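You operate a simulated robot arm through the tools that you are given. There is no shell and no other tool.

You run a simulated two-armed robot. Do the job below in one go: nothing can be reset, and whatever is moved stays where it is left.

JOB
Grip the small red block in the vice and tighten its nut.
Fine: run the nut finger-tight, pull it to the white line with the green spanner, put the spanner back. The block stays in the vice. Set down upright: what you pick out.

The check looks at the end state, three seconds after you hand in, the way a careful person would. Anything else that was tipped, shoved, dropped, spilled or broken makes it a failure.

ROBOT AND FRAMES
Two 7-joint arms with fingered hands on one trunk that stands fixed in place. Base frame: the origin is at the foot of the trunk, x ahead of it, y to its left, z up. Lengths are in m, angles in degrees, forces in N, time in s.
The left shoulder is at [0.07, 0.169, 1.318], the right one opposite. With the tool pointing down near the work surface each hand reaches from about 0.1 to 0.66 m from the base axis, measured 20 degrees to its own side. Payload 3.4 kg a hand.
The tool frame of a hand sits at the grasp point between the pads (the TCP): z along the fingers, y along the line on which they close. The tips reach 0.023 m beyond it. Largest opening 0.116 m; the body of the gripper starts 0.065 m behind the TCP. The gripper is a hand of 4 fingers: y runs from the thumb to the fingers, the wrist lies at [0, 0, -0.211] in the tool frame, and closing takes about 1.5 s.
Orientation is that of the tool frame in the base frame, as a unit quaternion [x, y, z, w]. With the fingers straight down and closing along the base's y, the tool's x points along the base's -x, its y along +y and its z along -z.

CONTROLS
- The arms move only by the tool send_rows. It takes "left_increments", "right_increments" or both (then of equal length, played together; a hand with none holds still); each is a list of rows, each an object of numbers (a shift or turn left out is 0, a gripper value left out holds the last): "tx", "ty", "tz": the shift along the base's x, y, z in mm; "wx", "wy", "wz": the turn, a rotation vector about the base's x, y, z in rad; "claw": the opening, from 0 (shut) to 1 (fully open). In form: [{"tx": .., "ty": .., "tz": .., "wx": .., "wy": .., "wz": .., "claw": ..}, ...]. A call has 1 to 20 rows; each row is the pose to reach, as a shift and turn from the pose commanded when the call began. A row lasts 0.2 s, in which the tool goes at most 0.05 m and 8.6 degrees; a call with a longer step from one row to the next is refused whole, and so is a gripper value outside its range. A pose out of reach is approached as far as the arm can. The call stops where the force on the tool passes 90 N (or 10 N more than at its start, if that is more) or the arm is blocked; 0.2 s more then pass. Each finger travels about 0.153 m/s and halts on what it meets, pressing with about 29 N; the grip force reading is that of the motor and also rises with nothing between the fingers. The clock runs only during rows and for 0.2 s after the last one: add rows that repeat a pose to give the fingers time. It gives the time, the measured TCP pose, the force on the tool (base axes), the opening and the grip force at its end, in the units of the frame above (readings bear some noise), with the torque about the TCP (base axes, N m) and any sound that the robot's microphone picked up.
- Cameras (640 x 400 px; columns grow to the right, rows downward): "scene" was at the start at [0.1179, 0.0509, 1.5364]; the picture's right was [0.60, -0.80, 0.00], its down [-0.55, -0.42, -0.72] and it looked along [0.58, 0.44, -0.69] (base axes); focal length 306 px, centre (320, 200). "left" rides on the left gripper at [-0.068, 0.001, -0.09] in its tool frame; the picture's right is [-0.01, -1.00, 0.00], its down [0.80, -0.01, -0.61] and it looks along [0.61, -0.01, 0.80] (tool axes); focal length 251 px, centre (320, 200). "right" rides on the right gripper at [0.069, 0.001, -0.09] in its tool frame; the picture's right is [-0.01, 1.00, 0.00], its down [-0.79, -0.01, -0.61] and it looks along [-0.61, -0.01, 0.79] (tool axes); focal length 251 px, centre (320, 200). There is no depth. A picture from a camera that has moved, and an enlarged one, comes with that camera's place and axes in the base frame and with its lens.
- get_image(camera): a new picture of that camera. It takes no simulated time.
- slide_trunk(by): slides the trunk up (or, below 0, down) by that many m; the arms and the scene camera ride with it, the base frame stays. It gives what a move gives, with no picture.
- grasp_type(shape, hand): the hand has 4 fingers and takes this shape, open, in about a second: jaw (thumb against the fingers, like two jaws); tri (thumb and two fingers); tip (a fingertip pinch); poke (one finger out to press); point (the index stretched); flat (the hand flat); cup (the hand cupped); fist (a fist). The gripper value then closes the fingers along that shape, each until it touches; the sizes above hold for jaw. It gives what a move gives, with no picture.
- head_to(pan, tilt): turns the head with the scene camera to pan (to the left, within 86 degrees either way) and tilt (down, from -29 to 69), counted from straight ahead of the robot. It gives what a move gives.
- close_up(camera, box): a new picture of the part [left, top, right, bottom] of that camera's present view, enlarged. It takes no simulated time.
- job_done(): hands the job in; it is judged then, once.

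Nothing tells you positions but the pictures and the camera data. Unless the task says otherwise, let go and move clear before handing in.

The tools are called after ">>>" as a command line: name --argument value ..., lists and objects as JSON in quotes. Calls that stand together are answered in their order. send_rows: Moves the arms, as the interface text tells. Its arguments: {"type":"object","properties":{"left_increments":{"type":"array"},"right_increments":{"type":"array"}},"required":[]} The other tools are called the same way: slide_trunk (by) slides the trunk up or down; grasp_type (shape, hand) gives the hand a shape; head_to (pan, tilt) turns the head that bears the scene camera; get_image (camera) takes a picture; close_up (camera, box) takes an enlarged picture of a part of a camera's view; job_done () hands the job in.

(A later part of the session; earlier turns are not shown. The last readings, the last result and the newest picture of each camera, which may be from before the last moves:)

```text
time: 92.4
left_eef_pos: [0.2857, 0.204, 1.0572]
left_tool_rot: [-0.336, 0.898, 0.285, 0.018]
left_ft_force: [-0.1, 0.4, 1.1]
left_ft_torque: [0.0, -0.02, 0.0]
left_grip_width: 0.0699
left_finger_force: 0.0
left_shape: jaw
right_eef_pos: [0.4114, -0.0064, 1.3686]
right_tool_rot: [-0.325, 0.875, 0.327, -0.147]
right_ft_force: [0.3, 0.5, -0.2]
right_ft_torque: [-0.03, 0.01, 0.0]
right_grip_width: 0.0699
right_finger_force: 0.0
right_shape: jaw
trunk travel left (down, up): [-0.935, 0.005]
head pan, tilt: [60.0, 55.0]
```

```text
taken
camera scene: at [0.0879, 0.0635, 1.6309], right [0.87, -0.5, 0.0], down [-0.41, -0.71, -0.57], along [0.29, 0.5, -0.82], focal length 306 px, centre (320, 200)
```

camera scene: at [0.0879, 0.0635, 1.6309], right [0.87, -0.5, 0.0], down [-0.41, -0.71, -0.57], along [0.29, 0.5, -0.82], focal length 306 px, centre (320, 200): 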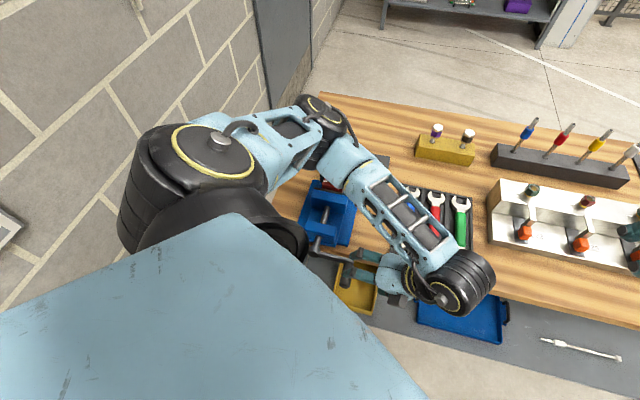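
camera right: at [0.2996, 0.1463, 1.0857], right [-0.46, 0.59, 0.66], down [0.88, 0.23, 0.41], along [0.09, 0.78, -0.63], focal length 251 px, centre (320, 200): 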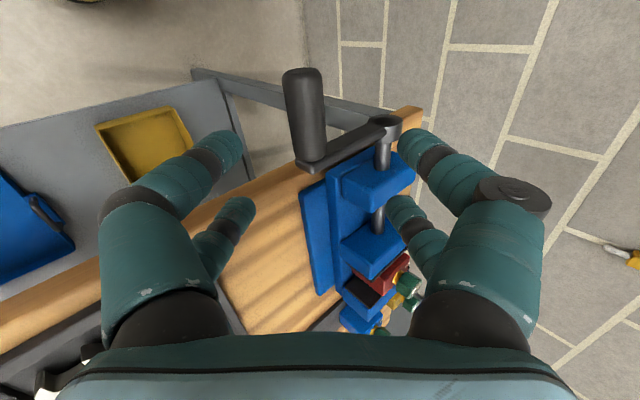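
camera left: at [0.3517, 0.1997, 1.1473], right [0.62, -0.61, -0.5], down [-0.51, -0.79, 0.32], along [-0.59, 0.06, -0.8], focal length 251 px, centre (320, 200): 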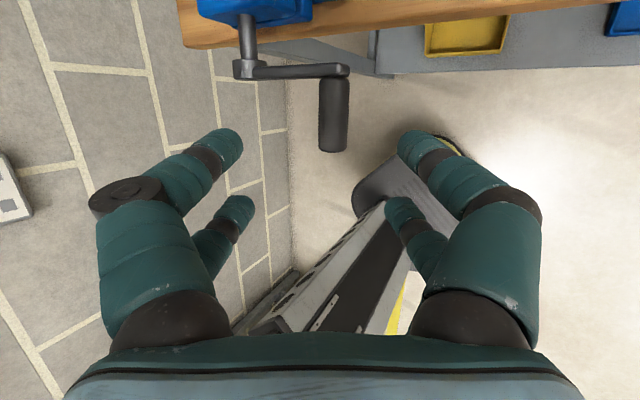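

The tilted pose works well and the handle appears within 2 px of prediction. I'll centre on it, then move in along the finger direction until the handle is near the fingertips.

>>> send_rows --left_increments '[{"tx": 7, "ty": -7, "tz": -6}, {"tx": 3, "ty": 3, "tz": -23}, {"tx": -1, "ty": 13, "tz": -40}, {"tx": -5, "ty": 23, "tz": -57}, {"tx": -9, "ty": 33, "tz": -74}, {"tx": -12.5, "ty": 42.2, "tz": -90}, {"tx": -12.5, "ty": 42.2, "tz": -90}]'

>>> get_image --camera "left"

>>> close_up --camera "scene" --box '[290, 190, 450, 300]'

```text
time: 94.0
left_eef_pos: [0.273, 0.2472, 0.9662]
left_tool_rot: [-0.335, 0.898, 0.285, 0.018]
left_ft_force: [0.2, 0.1, 0.7]
left_ft_torque: [0.0, 0.03, -0.02]
left_grip_width: 0.07
left_finger_force: 0.0
left_shape: jaw
right_eef_pos: [0.4115, -0.0079, 1.3677]
right_tool_rot: [-0.325, 0.875, 0.327, -0.147]
right_ft_force: [0.0, 0.2, -0.6]
right_ft_torque: [0.02, -0.01, 0.01]
right_grip_width: 0.0696
right_finger_force: 0.0
right_shape: jaw
trunk travel left (down, up): [-0.935, 0.005]
head pan, tilt: [60.0, 55.0]
```

```text
taken
camera left: at [0.3395, 0.2421, 1.0573], right [0.62, -0.61, -0.5], down [-0.52, -0.79, 0.33], along [-0.59, 0.05, -0.8], focal length 251 px, centre (320, 200)
```

left: 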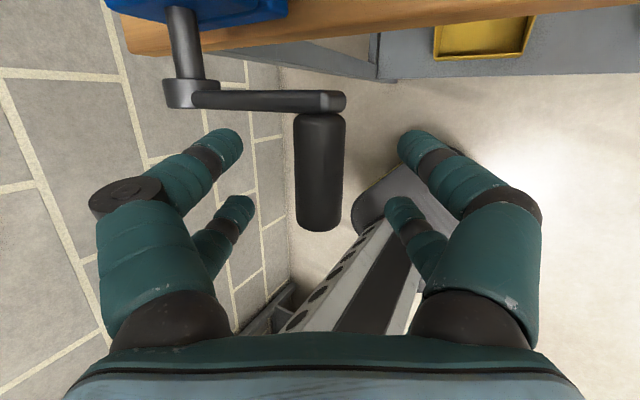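

```text
3.64 times, centred on (370, 245) of scene
camera zoom: at [0.0885, 0.0632, 1.6309], right [0.87, -0.5, 0.0], down [-0.41, -0.71, -0.57], along [0.29, 0.5, -0.82], focal length 1113 px, centre (138, 36)
```

zoom: 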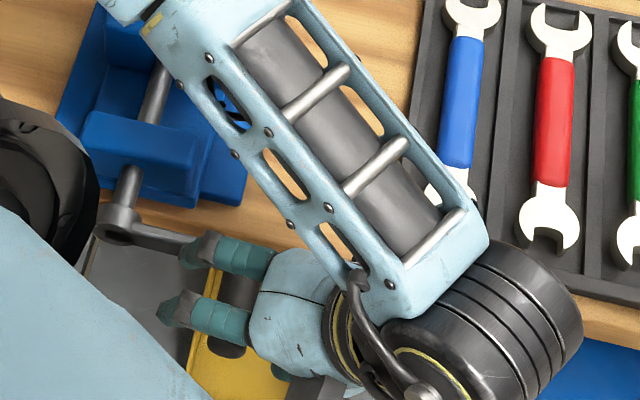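

The handle is centred between both finger pairs. Closing on it.

>>> send_rows --left_increments '[{"claw": 0.05}, {"claw": 0.05}, {"claw": 0.05}, {"claw": 0.05}, {"claw": 0.05}]'

>>> get_image --camera "left"

```text
time: 95.2
left_eef_pos: [0.2721, 0.2483, 0.9682]
left_tool_rot: [-0.335, 0.898, 0.285, 0.018]
left_ft_force: [1.0, -0.6, -0.2]
left_ft_torque: [0.1, -0.16, -0.13]
left_grip_width: 0.0139
left_finger_force: 29.1
left_shape: jaw
right_eef_pos: [0.4124, -0.0065, 1.3678]
right_tool_rot: [-0.324, 0.875, 0.327, -0.148]
right_ft_force: [0.3, -1.1, -0.2]
right_ft_torque: [-0.01, 0.0, 0.04]
right_grip_width: 0.0695
right_finger_force: 0.1
right_shape: jaw
trunk travel left (down, up): [-0.935, 0.005]
head pan, tilt: [60.0, 55.0]
```

```text
taken
camera left: at [0.3396, 0.242, 1.0575], right [0.62, -0.61, -0.5], down [-0.52, -0.79, 0.33], along [-0.59, 0.05, -0.8], focal length 251 px, centre (320, 200)
```

left: 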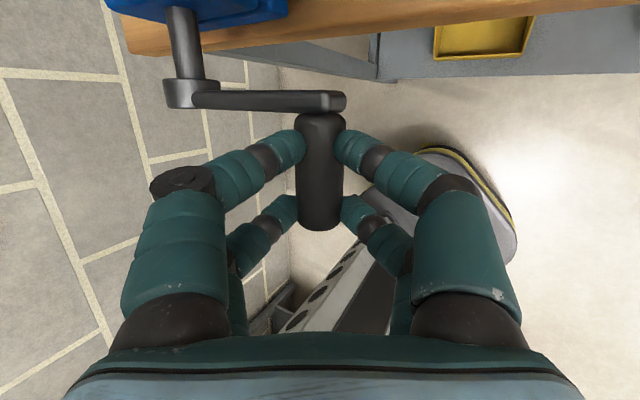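

The fingers have wrapped round the handle firmly. I'll turn clockwise as seen from my side (handle going down) by 30° and watch the force and the jaw.

>>> send_rows --left_increments '[{"tx": -0.5, "ty": 0.5, "tz": -11.4}, {"tx": -2.1, "ty": 2.1, "tz": -22.5}, {"tx": -4.7, "ty": 4.7, "tz": -33.3}, {"tx": -8.2, "ty": 8.2, "tz": -43.5}, {"tx": -8.2, "ty": 8.2, "tz": -43.5}]'

>>> get_image --camera "left"

>>> get_image --camera "scene"

```text
time: 96.4
left_eef_pos: [0.2638, 0.2572, 0.9252]
left_tool_rot: [-0.336, 0.898, 0.284, 0.019]
left_ft_force: [1.8, 9.1, 12.4]
left_ft_torque: [0.56, 0.23, -0.38]
left_grip_width: 0.013
left_finger_force: 29.5
left_shape: jaw
right_eef_pos: [0.4112, -0.005, 1.3689]
right_tool_rot: [-0.325, 0.875, 0.327, -0.147]
right_ft_force: [0.4, -0.2, -0.3]
right_ft_torque: [0.03, 0.02, 0.0]
right_grip_width: 0.07
right_finger_force: 0.1
right_shape: jaw
trunk travel left (down, up): [-0.935, 0.005]
head pan, tilt: [60.0, 55.0]
```

```text
taken
camera left: at [0.3302, 0.2512, 1.0137], right [0.62, -0.61, -0.5], down [-0.52, -0.79, 0.33], along [-0.59, 0.05, -0.81], focal length 251 px, centre (320, 200)
```

left: 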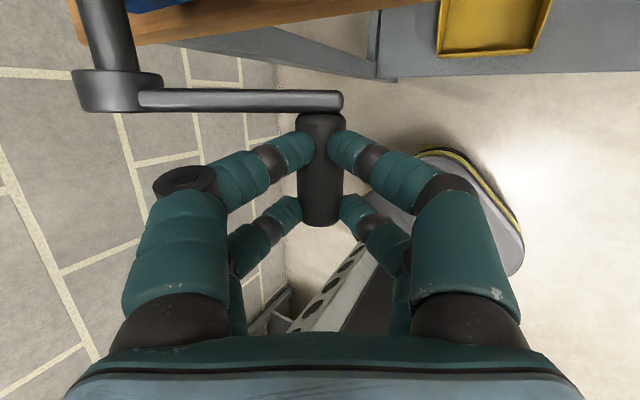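

```text
taken
camera scene: at [0.0876, 0.0651, 1.6308], right [0.87, -0.5, 0.0], down [-0.41, -0.71, -0.57], along [0.29, 0.5, -0.82], focal length 306 px, centre (320, 200)
```

scene: 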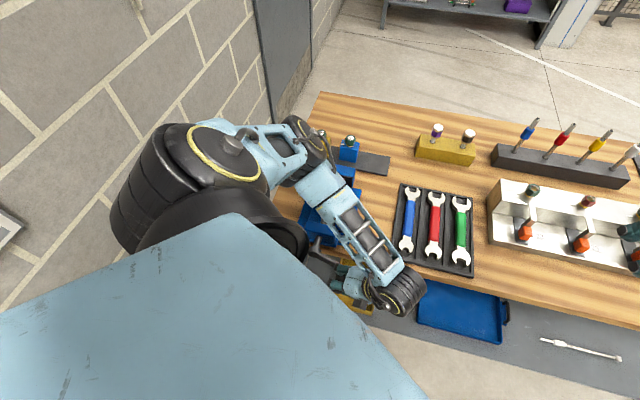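

The crank turned 30° with only about 12–15 N. Continuing to 60°.

>>> send_rows --left_increments '[{"tx": -4.5, "ty": 4.5, "tz": -9.5}, {"tx": -9.8, "ty": 9.8, "tz": -18}, {"tx": -15.8, "ty": 15.8, "tz": -25.5}, {"tx": -22.5, "ty": 22.5, "tz": -31.8}, {"tx": -22.5, "ty": 22.5, "tz": -31.8}]'

>>> get_image --camera "left"

>>> get_image --camera "scene"

```text
time: 97.6
left_eef_pos: [0.2399, 0.2798, 0.8933]
left_tool_rot: [-0.336, 0.898, 0.285, 0.02]
left_ft_force: [-1.9, 11.7, 34.7]
left_ft_torque: [0.41, 0.96, -0.35]
left_grip_width: 0.0101
left_finger_force: 29.1
left_shape: jaw
right_eef_pos: [0.4086, -0.0066, 1.3689]
right_tool_rot: [-0.326, 0.875, 0.327, -0.146]
right_ft_force: [-0.6, 0.2, 0.4]
right_ft_torque: [0.02, -0.01, 0.04]
right_grip_width: 0.0698
right_finger_force: 0.1
right_shape: jaw
trunk travel left (down, up): [-0.935, 0.005]
head pan, tilt: [60.0, 55.0]
```

```text
taken
camera left: at [0.3063, 0.2732, 0.9832], right [0.62, -0.61, -0.5], down [-0.52, -0.79, 0.32], along [-0.59, 0.06, -0.81], focal length 251 px, centre (320, 200)
```

left: 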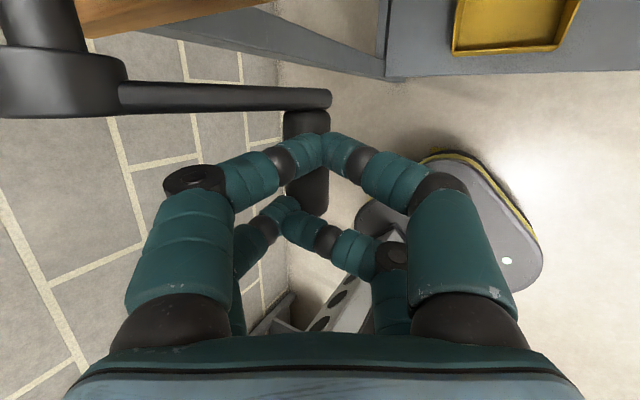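

```text
taken
camera scene: at [0.0848, 0.0634, 1.6313], right [0.87, -0.5, 0.0], down [-0.41, -0.71, -0.57], along [0.29, 0.5, -0.82], focal length 306 px, centre (320, 200)
```

scene: 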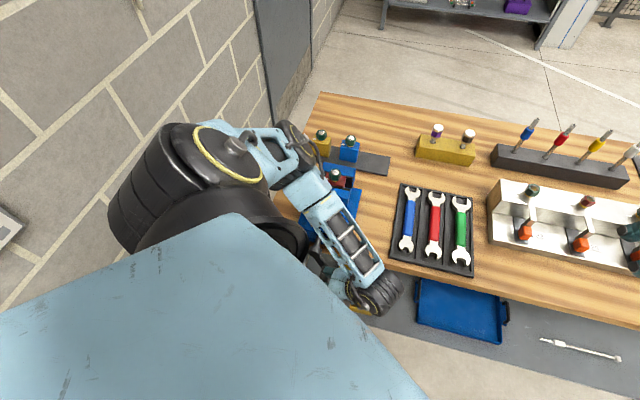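

The grip was too near the fingertips, and the handle has squeezed outward around 55–60°. I'll open, back off along the fingers and look at the state of the vice.

>>> send_rows --left_increments '[{"claw": 0.3}, {"claw": 0.6}, {"claw": 0.6}, {"tx": 3.6, "ty": -14.6, "tz": 25, "claw": 0.6}, {"tx": 7.9, "ty": -26, "tz": 42}, {"tx": 15.8, "ty": -52, "tz": 84}, {"tx": 15.8, "ty": -52, "tz": 84}]'

>>> get_image --camera "left"

>>> close_up --camera "scene" --box '[280, 140, 440, 300]'

```text
time: 99.2
left_eef_pos: [0.2582, 0.2267, 0.9775]
left_tool_rot: [-0.336, 0.897, 0.285, 0.019]
left_ft_force: [0.7, 0.8, 0.4]
left_ft_torque: [0.02, 0.01, -0.02]
left_grip_width: 0.0692
left_finger_force: 0.0
left_shape: jaw
right_eef_pos: [0.412, -0.0066, 1.3687]
right_tool_rot: [-0.324, 0.875, 0.327, -0.147]
right_ft_force: [0.3, 0.3, 0.4]
right_ft_torque: [0.02, -0.01, 0.0]
right_grip_width: 0.0697
right_finger_force: 0.1
right_shape: jaw
trunk travel left (down, up): [-0.935, 0.005]
head pan, tilt: [60.0, 55.0]
```

```text
taken
camera left: at [0.3251, 0.2202, 1.0661], right [0.62, -0.61, -0.5], down [-0.52, -0.79, 0.33], along [-0.59, 0.05, -0.81], focal length 251 px, centre (320, 200)
```

left: 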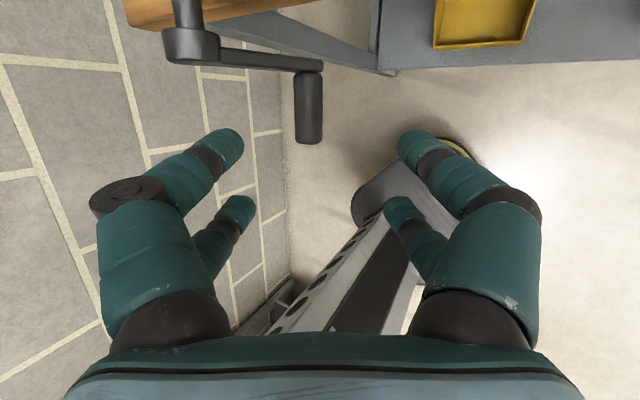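

```text
2.50 times, centred on (360, 220) of scene
camera zoom: at [0.0881, 0.0635, 1.6309], right [0.87, -0.5, 0.0], down [-0.41, -0.71, -0.57], along [0.29, 0.5, -0.82], focal length 766 px, centre (220, 150)
```

zoom: 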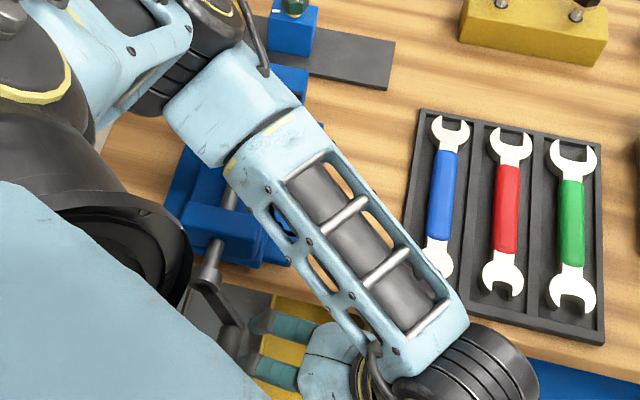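

The handle is now at about 68° and stayed there. I'll check through the right camera how far the jaw has moved.

>>> get_image --camera "right"

>>> close_up --camera "right" --box '[220, 80, 420, 280]'

```text
taken
camera right: at [0.4015, -0.0948, 1.4379], right [-0.47, 0.58, 0.67], down [0.88, 0.23, 0.41], along [0.08, 0.78, -0.62], focal length 251 px, centre (320, 200)
```

right: 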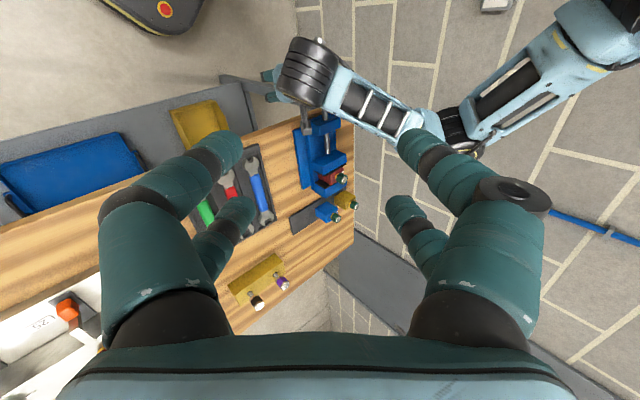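

```text
2.00 times, centred on (320, 180) of right
camera zoom: at [0.4015, -0.0948, 1.4379], right [-0.47, 0.58, 0.67], down [0.88, 0.23, 0.41], along [0.08, 0.78, -0.62], focal length 503 px, centre (320, 240)
```

zoom: 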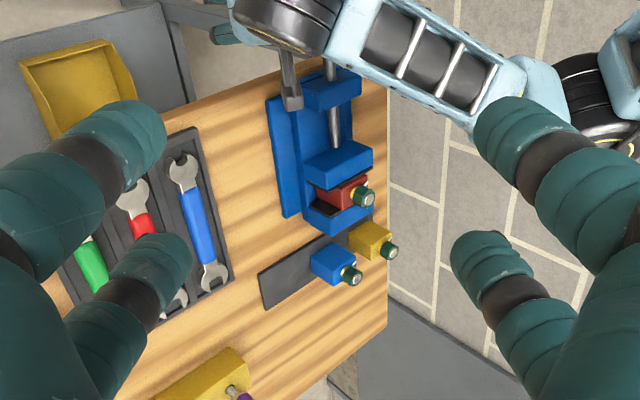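

>>> close_up --camera "right" --box '[285, 100, 365, 205]'

```text
3.81 times, centred on (325, 152) of right
camera zoom: at [0.4015, -0.0948, 1.4379], right [-0.47, 0.58, 0.67], down [0.88, 0.23, 0.41], along [0.08, 0.78, -0.62], focal length 958 px, centre (301, 381)
```

zoom: 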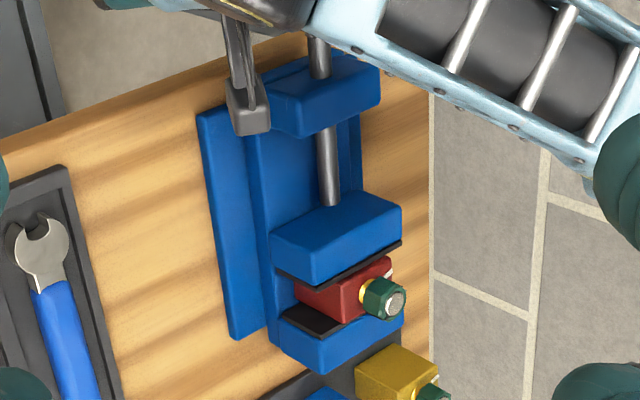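

In just 68° the jaw has advanced about 16 mm and is now essentially at the block, so only about 35–40° more is needed. I'll swing the hand to a flatter approach from the right, for camera clearance, and regrip the handle deeper in the fingers.

>>> send_rows --left_increments '[{"wx": 0.0823, "wy": 0.0823}, {"wx": 0.1646, "wy": 0.1646}, {"wx": 0.247, "wy": 0.247}, {"wx": 0.247, "wy": 0.247, "tx": 1.5, "ty": 5, "tz": -25}, {"wx": 0.247, "wy": 0.247, "tx": 3, "ty": 9.5, "tz": -51}, {"wx": 0.247, "wy": 0.247, "tx": 3, "ty": 9.5, "tz": -51}]'

>>> get_image --camera "left"

>>> get_image --camera "scene"

```text
time: 100.6
left_eef_pos: [0.2609, 0.2348, 0.9256]
left_tool_rot: [-0.293, 0.851, 0.433, -0.051]
left_ft_force: [0.1, 0.3, 0.5]
left_ft_torque: [0.02, -0.01, 0.01]
left_grip_width: 0.0691
left_finger_force: 0.0
left_shape: jaw
right_eef_pos: [0.4113, -0.0067, 1.369]
right_tool_rot: [-0.325, 0.875, 0.327, -0.148]
right_ft_force: [-0.8, -1.1, -0.1]
right_ft_torque: [-0.01, 0.02, 0.03]
right_grip_width: 0.0699
right_finger_force: 0.1
right_shape: jaw
trunk travel left (down, up): [-0.935, 0.005]
head pan, tilt: [60.0, 55.0]
```

```text
taken
camera left: at [0.3473, 0.2104, 0.9921], right [0.46, -0.45, -0.76], down [-0.45, -0.86, 0.24], along [-0.77, 0.23, -0.6], focal length 251 px, centre (320, 200)
```

left: 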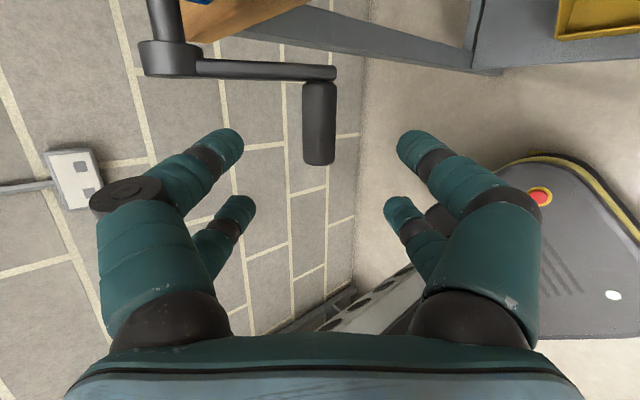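

```text
taken
camera scene: at [0.0883, 0.0632, 1.6309], right [0.87, -0.5, 0.0], down [-0.41, -0.71, -0.57], along [0.29, 0.5, -0.82], focal length 306 px, centre (320, 200)
```

scene: 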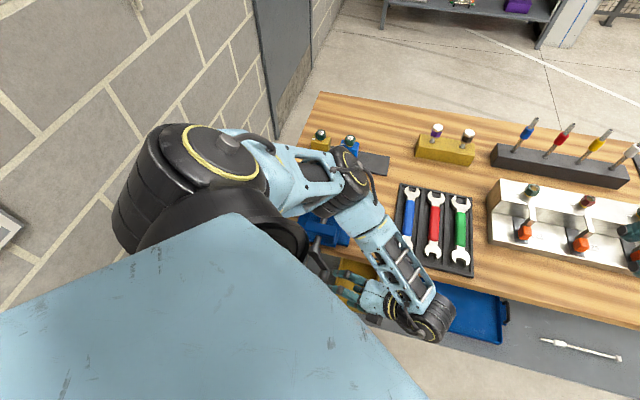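

The handle is centred in view. Moving in along the finger direction, then closing with the handle deep in the grip.

>>> send_rows --left_increments '[{"tx": -6, "ty": 13, "tz": -11}, {"tx": -12, "ty": 26, "tz": -22}, {"tx": -18, "ty": 39, "tz": -33}, {"tx": -24, "ty": 52, "tz": -44}, {"tx": -30.3, "ty": 65, "tz": -55.3}, {"tx": -30.3, "ty": 65, "tz": -55.3}]'

>>> get_image --camera "left"

>>> close_up --camera "right" --box '[230, 30, 390, 205]'

```text
time: 102.0
left_eef_pos: [0.2307, 0.3006, 0.8705]
left_tool_rot: [-0.293, 0.851, 0.433, -0.05]
left_ft_force: [0.9, -0.2, -0.3]
left_ft_torque: [0.02, -0.03, 0.03]
left_grip_width: 0.0692
left_finger_force: 0.0
left_shape: jaw
right_eef_pos: [0.4122, -0.0072, 1.3691]
right_tool_rot: [-0.325, 0.875, 0.328, -0.147]
right_ft_force: [-0.2, 0.2, 0.2]
right_ft_torque: [-0.02, -0.02, 0.02]
right_grip_width: 0.0698
right_finger_force: 0.0
right_shape: jaw
trunk travel left (down, up): [-0.935, 0.005]
head pan, tilt: [60.0, 55.0]
```

```text
taken
camera left: at [0.317, 0.2756, 0.9367], right [0.46, -0.45, -0.76], down [-0.45, -0.86, 0.24], along [-0.77, 0.23, -0.6], focal length 251 px, centre (320, 200)
```

left: 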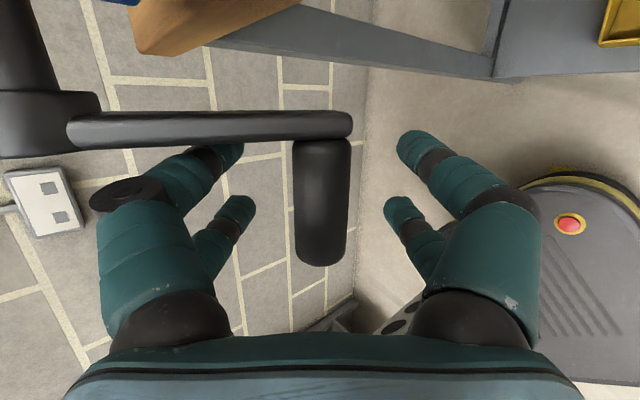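

```text
2.29 times, centred on (310, 118) of right
camera zoom: at [0.4017, -0.0951, 1.4379], right [-0.47, 0.58, 0.67], down [0.88, 0.23, 0.41], along [0.08, 0.78, -0.62], focal length 575 px, centre (343, 389)
```

zoom: 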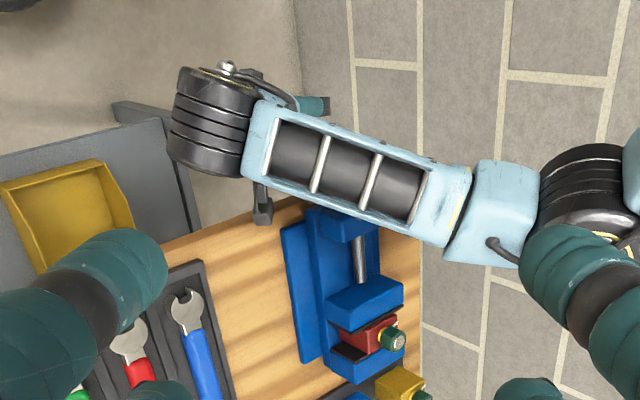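

The handle lies at the grasp point with both finger pairs on it. Closing, then turning in small steps.

>>> send_rows --left_increments '[{"claw": 0.05}, {"claw": 0.05}, {"claw": 0.05}, {"claw": 0.05}, {"claw": 0.05}]'

>>> get_image --camera "left"

```text
time: 103.2
left_eef_pos: [0.231, 0.3007, 0.8704]
left_tool_rot: [-0.293, 0.852, 0.431, -0.05]
left_ft_force: [-3.7, -0.4, -11.9]
left_ft_torque: [-0.08, -0.1, 0.02]
left_grip_width: 0.0096
left_finger_force: 28.6
left_shape: jaw
right_eef_pos: [0.411, -0.0064, 1.3677]
right_tool_rot: [-0.324, 0.875, 0.327, -0.148]
right_ft_force: [1.4, 0.5, 0.5]
right_ft_torque: [-0.02, -0.01, -0.02]
right_grip_width: 0.0699
right_finger_force: 0.0
right_shape: jaw
trunk travel left (down, up): [-0.935, 0.005]
head pan, tilt: [60.0, 55.0]
```

```text
taken
camera left: at [0.317, 0.2762, 0.9364], right [0.46, -0.45, -0.76], down [-0.45, -0.86, 0.24], along [-0.77, 0.23, -0.6], focal length 251 px, centre (320, 200)
```

left: 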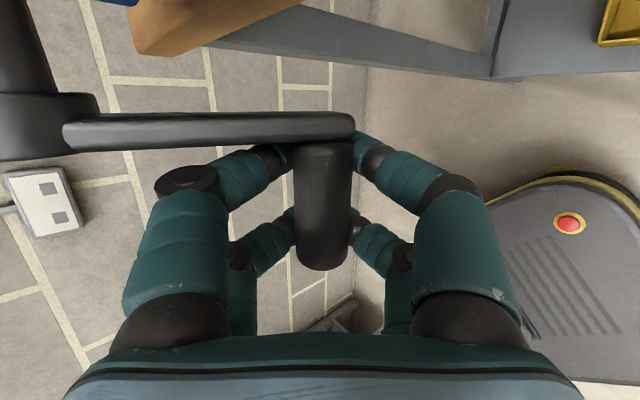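

The fingers are now wrapped behind the handle. Turning from 68° to about 80°.

>>> send_rows --left_increments '[{"tx": -4, "ty": 4, "tz": -2}, {"tx": -8.2, "ty": 8.2, "tz": -3.7}, {"tx": -12.4, "ty": 12.4, "tz": -5}, {"tx": -12.4, "ty": 12.4, "tz": -5}]'

>>> close_up --camera "right" --box '[285, 100, 365, 205]'

>>> get_image --camera "left"

```text
time: 104.2
left_eef_pos: [0.2215, 0.3122, 0.864]
left_tool_rot: [-0.293, 0.852, 0.431, -0.051]
left_ft_force: [5.9, -8.8, -14.6]
left_ft_torque: [0.0, 0.31, -0.22]
left_grip_width: 0.0089
left_finger_force: 29.1
left_shape: jaw
right_eef_pos: [0.4139, -0.0078, 1.3675]
right_tool_rot: [-0.324, 0.875, 0.328, -0.149]
right_ft_force: [-0.5, -0.5, 1.0]
right_ft_torque: [-0.01, -0.04, 0.01]
right_grip_width: 0.0698
right_finger_force: 0.0
right_shape: jaw
trunk travel left (down, up): [-0.935, 0.005]
head pan, tilt: [60.0, 55.0]
```

```text
3.81 times, centred on (325, 152) of right
camera zoom: at [0.4046, -0.0954, 1.4369], right [-0.46, 0.58, 0.67], down [0.88, 0.23, 0.41], along [0.08, 0.78, -0.62], focal length 958 px, centre (301, 381)
```

zoom: 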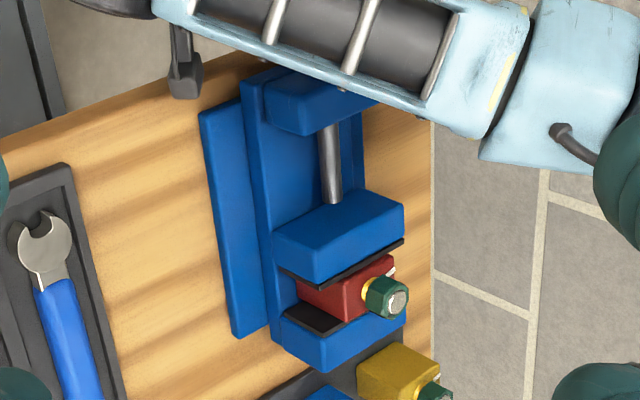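

```text
taken
camera left: at [0.3067, 0.2874, 0.931], right [0.46, -0.45, -0.76], down [-0.44, -0.86, 0.24], along [-0.77, 0.23, -0.6], focal length 251 px, centre (320, 200)
```

left: 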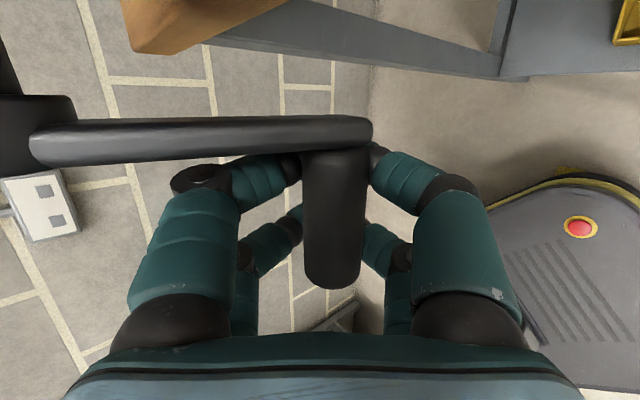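

The handle isn't following now; the crank is resisting. I'll look closely at whether the jaw is already clamped on the block.

>>> close_up --camera "right" --box '[300, 140, 350, 200]'

>>> close_up --camera "scene" --box '[290, 120, 400, 240]'

```text
6.67 times, centred on (325, 170) of right
camera zoom: at [0.4046, -0.0954, 1.4369], right [-0.46, 0.58, 0.67], down [0.88, 0.23, 0.41], along [0.08, 0.78, -0.62], focal length 1676 px, centre (287, 400)
```

zoom: 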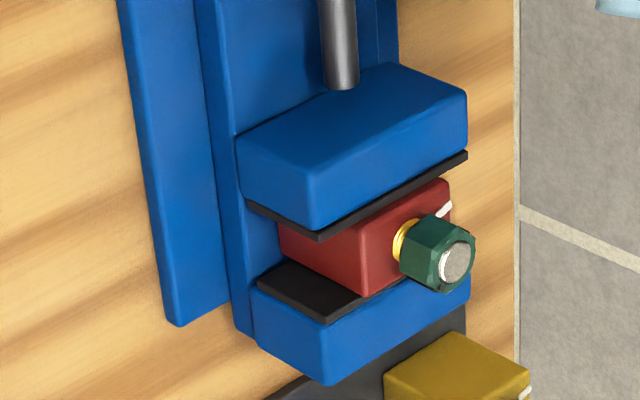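

```text
3.33 times, centred on (345, 180) of scene
camera zoom: at [0.0917, 0.0629, 1.6306], right [0.87, -0.5, 0.0], down [-0.41, -0.71, -0.57], along [0.28, 0.5, -0.82], focal length 1021 px, centre (237, 267)
```

zoom: 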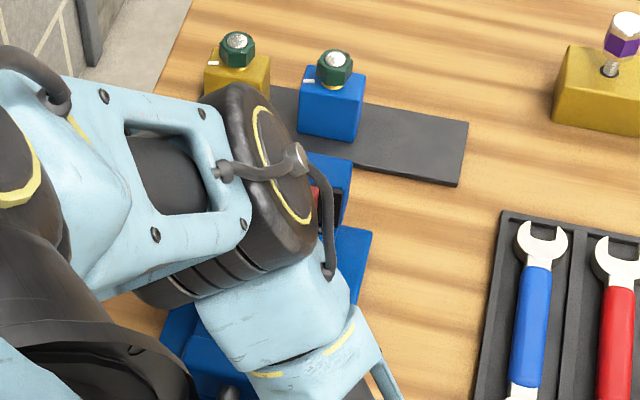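

The jaw is touching the block, but pushing along the fingers only slides the handle toward my palm. I need the fingers to push sideways instead. I'll open, back out and re-orient nearly vertical (φ≈20°, tilted 25° toward me).

>>> send_rows --left_increments '[{"claw": 0.4}, {"claw": 0.7}, {"claw": 0.7}, {"tx": 8, "ty": -17, "tz": 15, "claw": 0.7}, {"tx": 17, "ty": -35, "tz": 31}, {"tx": 25, "ty": -53, "tz": 47}, {"tx": 34, "ty": -71, "tz": 62}, {"tx": 34, "ty": -71, "tz": 62}]'

>>> send_rows --left_increments '[{"wx": -0.0925, "wy": -0.0925, "tz": 10}, {"wx": -0.185, "wy": -0.185, "tz": 20}, {"wx": -0.2775, "wy": -0.2775, "tz": 30}, {"wx": -0.37, "wy": -0.37, "tz": 40}, {"wx": -0.37, "wy": -0.37, "tz": 40}]'

>>> send_rows --left_increments '[{"wx": 0.058, "wy": -0.058, "wz": -0.03}, {"wx": 0.116, "wy": -0.116, "wz": -0.06}, {"wx": 0.116, "wy": -0.116, "wz": -0.06}]'

>>> get_image --camera "left"

>>> get_image --camera "scene"

>>> close_up --camera "right" --box '[230, 30, 390, 205]'

```text
time: 106.0
left_eef_pos: [0.2533, 0.242, 0.9276]
left_tool_rot: [-0.293, 0.852, 0.431, -0.05]
left_ft_force: [-0.2, -0.2, 0.3]
left_ft_torque: [0.02, -0.04, 0.0]
left_grip_width: 0.0809
left_finger_force: 0.1
left_shape: jaw
right_eef_pos: [0.4122, -0.0075, 1.3689]
right_tool_rot: [-0.324, 0.875, 0.327, -0.148]
right_ft_force: [0.3, -0.1, 0.7]
right_ft_torque: [-0.02, 0.03, 0.01]
right_grip_width: 0.0699
right_finger_force: 0.1
right_shape: jaw
trunk travel left (down, up): [-0.935, 0.005]
head pan, tilt: [60.0, 55.0]
```

```text
time: 107.2
left_eef_pos: [0.2535, 0.2426, 0.9677]
left_tool_rot: [-0.354, 0.91, 0.208, 0.054]
left_ft_force: [0.3, -1.0, 0.6]
left_ft_torque: [0.02, -0.02, 0.02]
left_grip_width: 0.081
left_finger_force: 0.0
left_shape: jaw
right_eef_pos: [0.4123, -0.0057, 1.369]
right_tool_rot: [-0.324, 0.875, 0.327, -0.147]
right_ft_force: [0.3, 0.9, -0.4]
right_ft_torque: [0.02, -0.02, -0.02]
right_grip_width: 0.07
right_finger_force: 0.0
right_shape: jaw
trunk travel left (down, up): [-0.935, 0.005]
head pan, tilt: [60.0, 55.0]
```

```text
time: 108.0
left_eef_pos: [0.2538, 0.2427, 0.967]
left_tool_rot: [-0.334, 0.902, 0.238, 0.133]
left_ft_force: [-0.3, 0.3, 0.1]
left_ft_torque: [-0.02, 0.03, 0.0]
left_grip_width: 0.0807
left_finger_force: 0.0
left_shape: jaw
right_eef_pos: [0.4129, -0.0071, 1.3677]
right_tool_rot: [-0.325, 0.875, 0.327, -0.147]
right_ft_force: [-0.9, -0.2, -0.5]
right_ft_torque: [-0.01, -0.04, -0.03]
right_grip_width: 0.0698
right_finger_force: 0.2
right_shape: jaw
trunk travel left (down, up): [-0.935, 0.005]
head pan, tilt: [60.0, 55.0]
```

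```text
taken
camera left: at [0.2957, 0.2335, 1.0699], right [0.67, -0.66, -0.34], down [-0.63, -0.75, 0.2], along [-0.38, 0.08, -0.92], focal length 251 px, centre (320, 200)
```

left: 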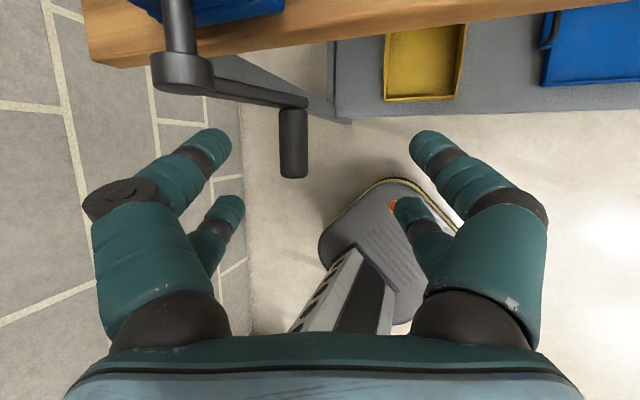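

```text
taken
camera scene: at [0.0887, 0.0635, 1.6308], right [0.87, -0.5, 0.0], down [-0.41, -0.71, -0.57], along [0.29, 0.5, -0.82], focal length 306 px, centre (320, 200)
```

scene: 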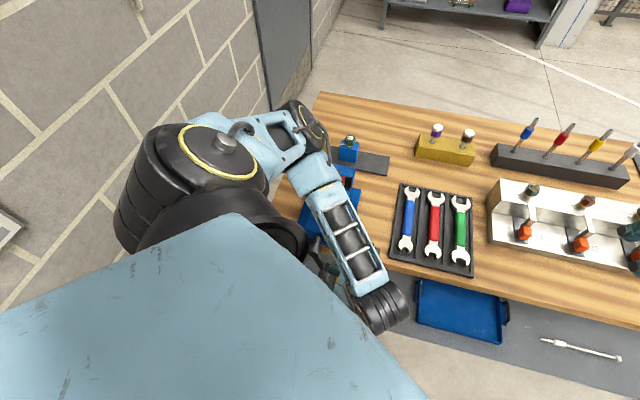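

```text
2.29 times, centred on (310, 118) of right
camera zoom: at [0.402, -0.0949, 1.4378], right [-0.46, 0.58, 0.67], down [0.88, 0.23, 0.41], along [0.08, 0.78, -0.62], focal length 575 px, centre (343, 389)
```

zoom: 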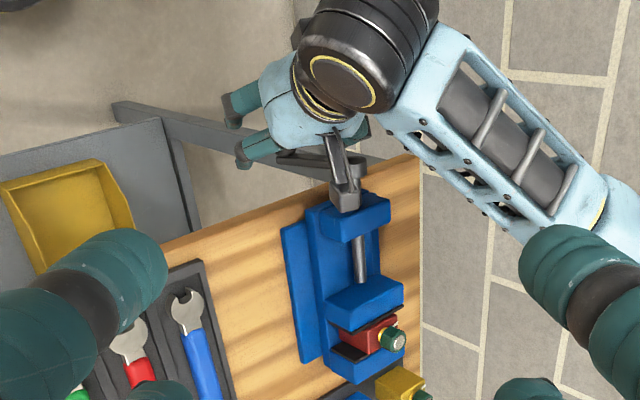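

The handle is at about 71°, at (u −0.051, z 0.871). I'll move the hand over it and straddle it so the fingers push it sideways.

>>> send_rows --left_increments '[{"tx": -10, "ty": 5, "tz": -14}, {"tx": -21, "ty": 10.5, "tz": -28}, {"tx": -31, "ty": 16, "tz": -42}, {"tx": -41.7, "ty": 21.2, "tz": -56.8}, {"tx": -41.7, "ty": 21.2, "tz": -56.8}]'

>>> get_image --camera "left"

>>> close_up --camera "right" --box '[230, 30, 390, 205]'

```text
time: 109.2
left_eef_pos: [0.2108, 0.2626, 0.9102]
left_tool_rot: [-0.334, 0.902, 0.238, 0.133]
left_ft_force: [0.1, 0.2, 0.2]
left_ft_torque: [0.0, -0.02, 0.01]
left_grip_width: 0.0808
left_finger_force: 0.1
left_shape: jaw
right_eef_pos: [0.4121, -0.0066, 1.3678]
right_tool_rot: [-0.325, 0.875, 0.327, -0.148]
right_ft_force: [-0.4, 0.9, 0.9]
right_ft_torque: [0.02, 0.0, 0.01]
right_grip_width: 0.07
right_finger_force: 0.2
right_shape: jaw
trunk travel left (down, up): [-0.935, 0.005]
head pan, tilt: [60.0, 55.0]
```

```text
taken
camera left: at [0.2536, 0.2548, 1.0125], right [0.67, -0.66, -0.34], down [-0.63, -0.75, 0.2], along [-0.38, 0.08, -0.92], focal length 251 px, centre (320, 200)
```

left: 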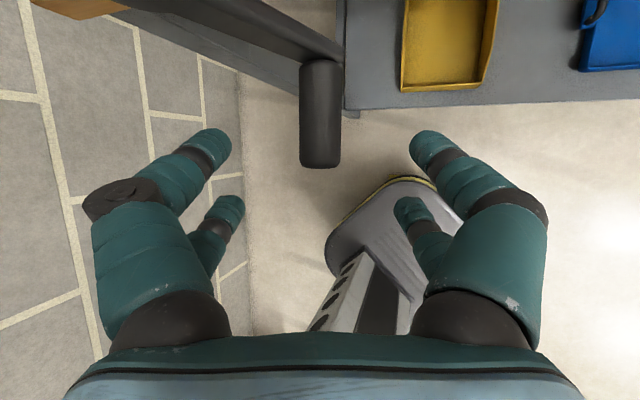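

```text
2.29 times, centred on (310, 118) of right
camera zoom: at [0.4017, -0.0949, 1.4379], right [-0.47, 0.58, 0.67], down [0.88, 0.23, 0.41], along [0.08, 0.78, -0.62], focal length 575 px, centre (343, 389)
```

zoom: 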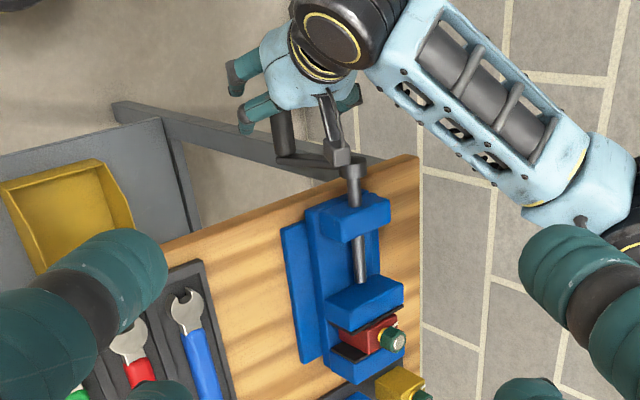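

Aligned. Moving in the last 5 cm, then closing gently around the handle.

>>> send_rows --left_increments '[{"tx": 1.5, "ty": 7, "tz": -11}, {"tx": 3, "ty": 14, "tz": -21}, {"tx": 4.6, "ty": 21, "tz": -32}, {"tx": 6.3, "ty": 28.4, "tz": -42.6}, {"tx": 6.3, "ty": 28.4, "tz": -42.6}]'

>>> get_image --camera "left"

```text
time: 110.4
left_eef_pos: [0.2174, 0.2929, 0.868]
left_tool_rot: [-0.334, 0.902, 0.238, 0.133]
left_ft_force: [-0.8, 0.0, 0.0]
left_ft_torque: [0.02, -0.01, -0.02]
left_grip_width: 0.0809
left_finger_force: 0.0
left_shape: jaw
right_eef_pos: [0.4117, -0.0057, 1.3682]
right_tool_rot: [-0.324, 0.875, 0.328, -0.147]
right_ft_force: [0.4, -0.5, -0.6]
right_ft_torque: [0.0, 0.02, 0.01]
right_grip_width: 0.0699
right_finger_force: 0.0
right_shape: jaw
trunk travel left (down, up): [-0.935, 0.005]
head pan, tilt: [60.0, 55.0]
```

```text
taken
camera left: at [0.2596, 0.2837, 0.9707], right [0.67, -0.66, -0.34], down [-0.63, -0.75, 0.2], along [-0.38, 0.08, -0.92], focal length 251 px, centre (320, 200)
```

left: 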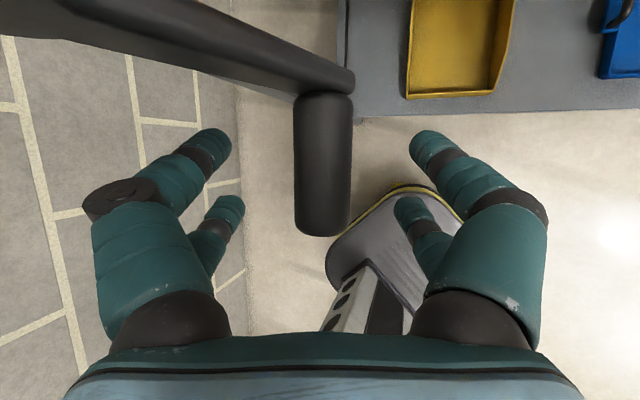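

Handle well placed between the fingers. Closing on it.

>>> send_rows --left_increments '[{"claw": 0.1}, {"claw": 0.1}, {"claw": 0.1}, {"claw": 0.1}, {"claw": 0.1}]'

>>> get_image --camera "left"

```text
time: 111.6
left_eef_pos: [0.2161, 0.2942, 0.8662]
left_tool_rot: [-0.334, 0.903, 0.238, 0.133]
left_ft_force: [-1.8, -2.1, -11.8]
left_ft_torque: [-0.24, 0.14, 0.0]
left_grip_width: 0.0057
left_finger_force: 29.2
left_shape: jaw
right_eef_pos: [0.4116, -0.0061, 1.3673]
right_tool_rot: [-0.325, 0.875, 0.327, -0.148]
right_ft_force: [0.1, 0.7, -0.2]
right_ft_torque: [0.0, -0.01, -0.01]
right_grip_width: 0.0697
right_finger_force: 0.1
right_shape: jaw
trunk travel left (down, up): [-0.935, 0.005]
head pan, tilt: [60.0, 55.0]
```

```text
taken
camera left: at [0.2597, 0.2841, 0.9703], right [0.67, -0.66, -0.34], down [-0.63, -0.75, 0.2], along [-0.38, 0.08, -0.92], focal length 251 px, centre (320, 200)
```

left: 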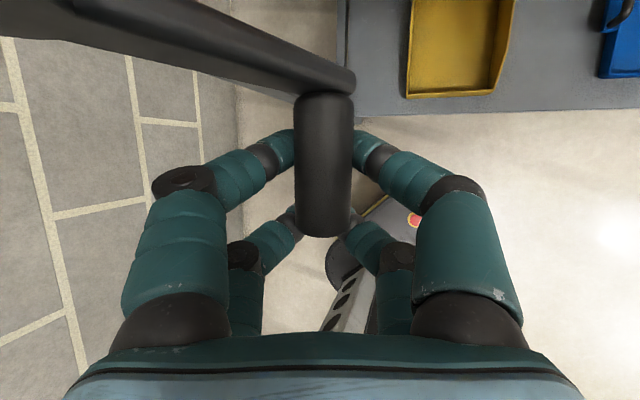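

Now pushing left from about 71° toward 83°.

>>> send_rows --left_increments '[{"tx": -3.1, "ty": 3.1, "tz": -1.3}, {"tx": -6.2, "ty": 6.2, "tz": -2.5}, {"tx": -9.4, "ty": 9.4, "tz": -3.4}, {"tx": -12.5, "ty": 12.5, "tz": -4.1}, {"tx": -12.5, "ty": 12.5, "tz": -4.1}]'

>>> get_image --camera "left"

>>> close_up --camera "right" --box '[300, 140, 350, 200]'

```text
time: 112.8
left_eef_pos: [0.2073, 0.3023, 0.8639]
left_tool_rot: [-0.332, 0.903, 0.239, 0.133]
left_ft_force: [12.5, -11.3, 3.5]
left_ft_torque: [0.03, -0.12, -0.4]
left_grip_width: 0.0072
left_finger_force: 29.4
left_shape: jaw
right_eef_pos: [0.4137, -0.0094, 1.3668]
right_tool_rot: [-0.324, 0.875, 0.328, -0.148]
right_ft_force: [0.0, 0.4, 0.5]
right_ft_torque: [0.02, 0.04, 0.03]
right_grip_width: 0.07
right_finger_force: 0.0
right_shape: jaw
trunk travel left (down, up): [-0.935, 0.005]
head pan, tilt: [60.0, 55.0]
```

```text
taken
camera left: at [0.2501, 0.2934, 0.9669], right [0.67, -0.66, -0.34], down [-0.64, -0.75, 0.2], along [-0.38, 0.08, -0.92], focal length 251 px, centre (320, 200)
```

left: 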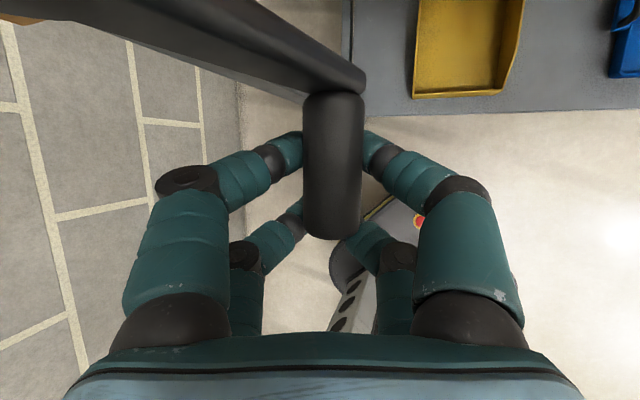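

```text
6.67 times, centred on (325, 170) of right
camera zoom: at [0.4046, -0.0982, 1.4369], right [-0.46, 0.58, 0.67], down [0.88, 0.23, 0.41], along [0.08, 0.78, -0.62], focal length 1676 px, centre (287, 400)
```

zoom: 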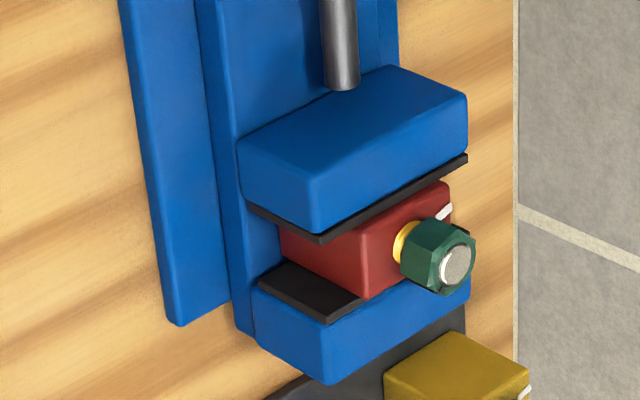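

It is moving: the handle is now at about 77° with roughly 17 N of resistance. Continuing.

>>> send_rows --left_increments '[{"tx": -3.2, "ty": 3.2}, {"tx": -6.4, "ty": 6.4, "tz": -0.5}, {"tx": -9.6, "ty": 9.6, "tz": -0.5}, {"tx": -12.9, "ty": 12.9, "tz": -0.3}, {"tx": -12.9, "ty": 12.9, "tz": -0.3}]'

>>> get_image --camera "left"

>>> close_up --camera "right" --box '[300, 140, 350, 200]'

```text
time: 114.0
left_eef_pos: [0.1977, 0.3128, 0.8636]
left_tool_rot: [-0.332, 0.903, 0.239, 0.132]
left_ft_force: [29.1, -30.7, -17.8]
left_ft_torque: [-0.06, 0.2, -0.69]
left_grip_width: 0.0113
left_finger_force: 29.1
left_shape: jaw
right_eef_pos: [0.419, -0.0125, 1.365]
right_tool_rot: [-0.323, 0.874, 0.33, -0.149]
right_ft_force: [0.4, 0.2, 0.2]
right_ft_torque: [0.01, 0.01, 0.0]
right_grip_width: 0.0699
right_finger_force: 0.0
right_shape: jaw
trunk travel left (down, up): [-0.935, 0.005]
head pan, tilt: [60.0, 55.0]
```

```text
taken
camera left: at [0.2408, 0.3031, 0.9661], right [0.67, -0.66, -0.34], down [-0.64, -0.75, 0.2], along [-0.39, 0.08, -0.92], focal length 251 px, centre (320, 200)
```

left: 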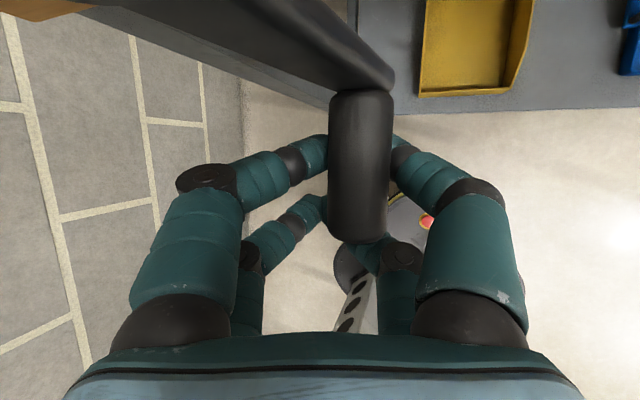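

```text
6.67 times, centred on (325, 170) of right
camera zoom: at [0.4099, -0.1012, 1.4348], right [-0.46, 0.58, 0.67], down [0.88, 0.23, 0.41], along [0.08, 0.78, -0.62], focal length 1676 px, centre (287, 400)
```

zoom: 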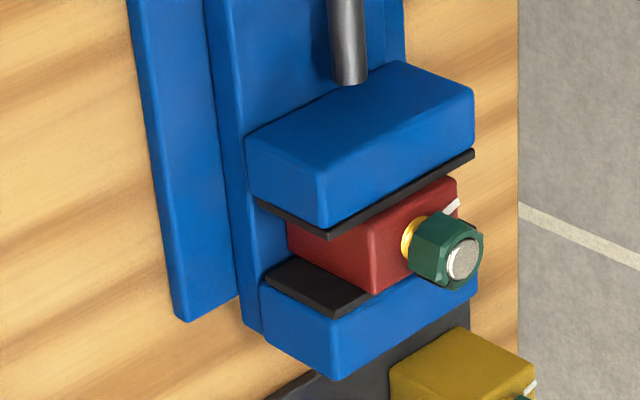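

Now the resistance has risen to about 42 N and the handle holds at about 80°, so it looks clamped. I'll zoom in on the block–jaw interfaces to verify.

>>> close_up --camera "right" --box '[312, 155, 342, 180]'

>>> close_up --camera "scene" --box '[310, 150, 370, 200]'

```text
16.00 times, centred on (327, 168) of right
camera zoom: at [0.4099, -0.1012, 1.4348], right [-0.46, 0.58, 0.67], down [0.88, 0.23, 0.41], along [0.08, 0.78, -0.62], focal length 4023 px, centre (208, 720)
```

zoom: 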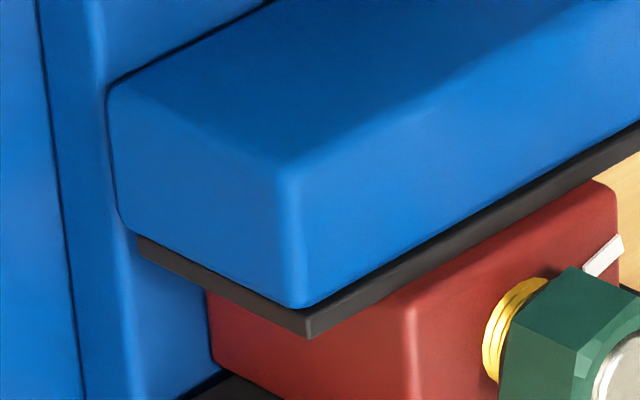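

```text
8.00 times, centred on (340, 175) of scene
camera zoom: at [0.0978, 0.0566, 1.6304], right [0.87, -0.5, -0.01], down [-0.41, -0.71, -0.57], along [0.28, 0.5, -0.82], focal length 2450 px, centre (160, 400)
```

zoom: 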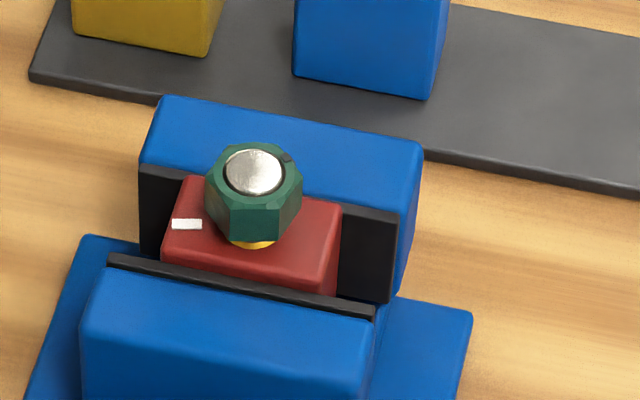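

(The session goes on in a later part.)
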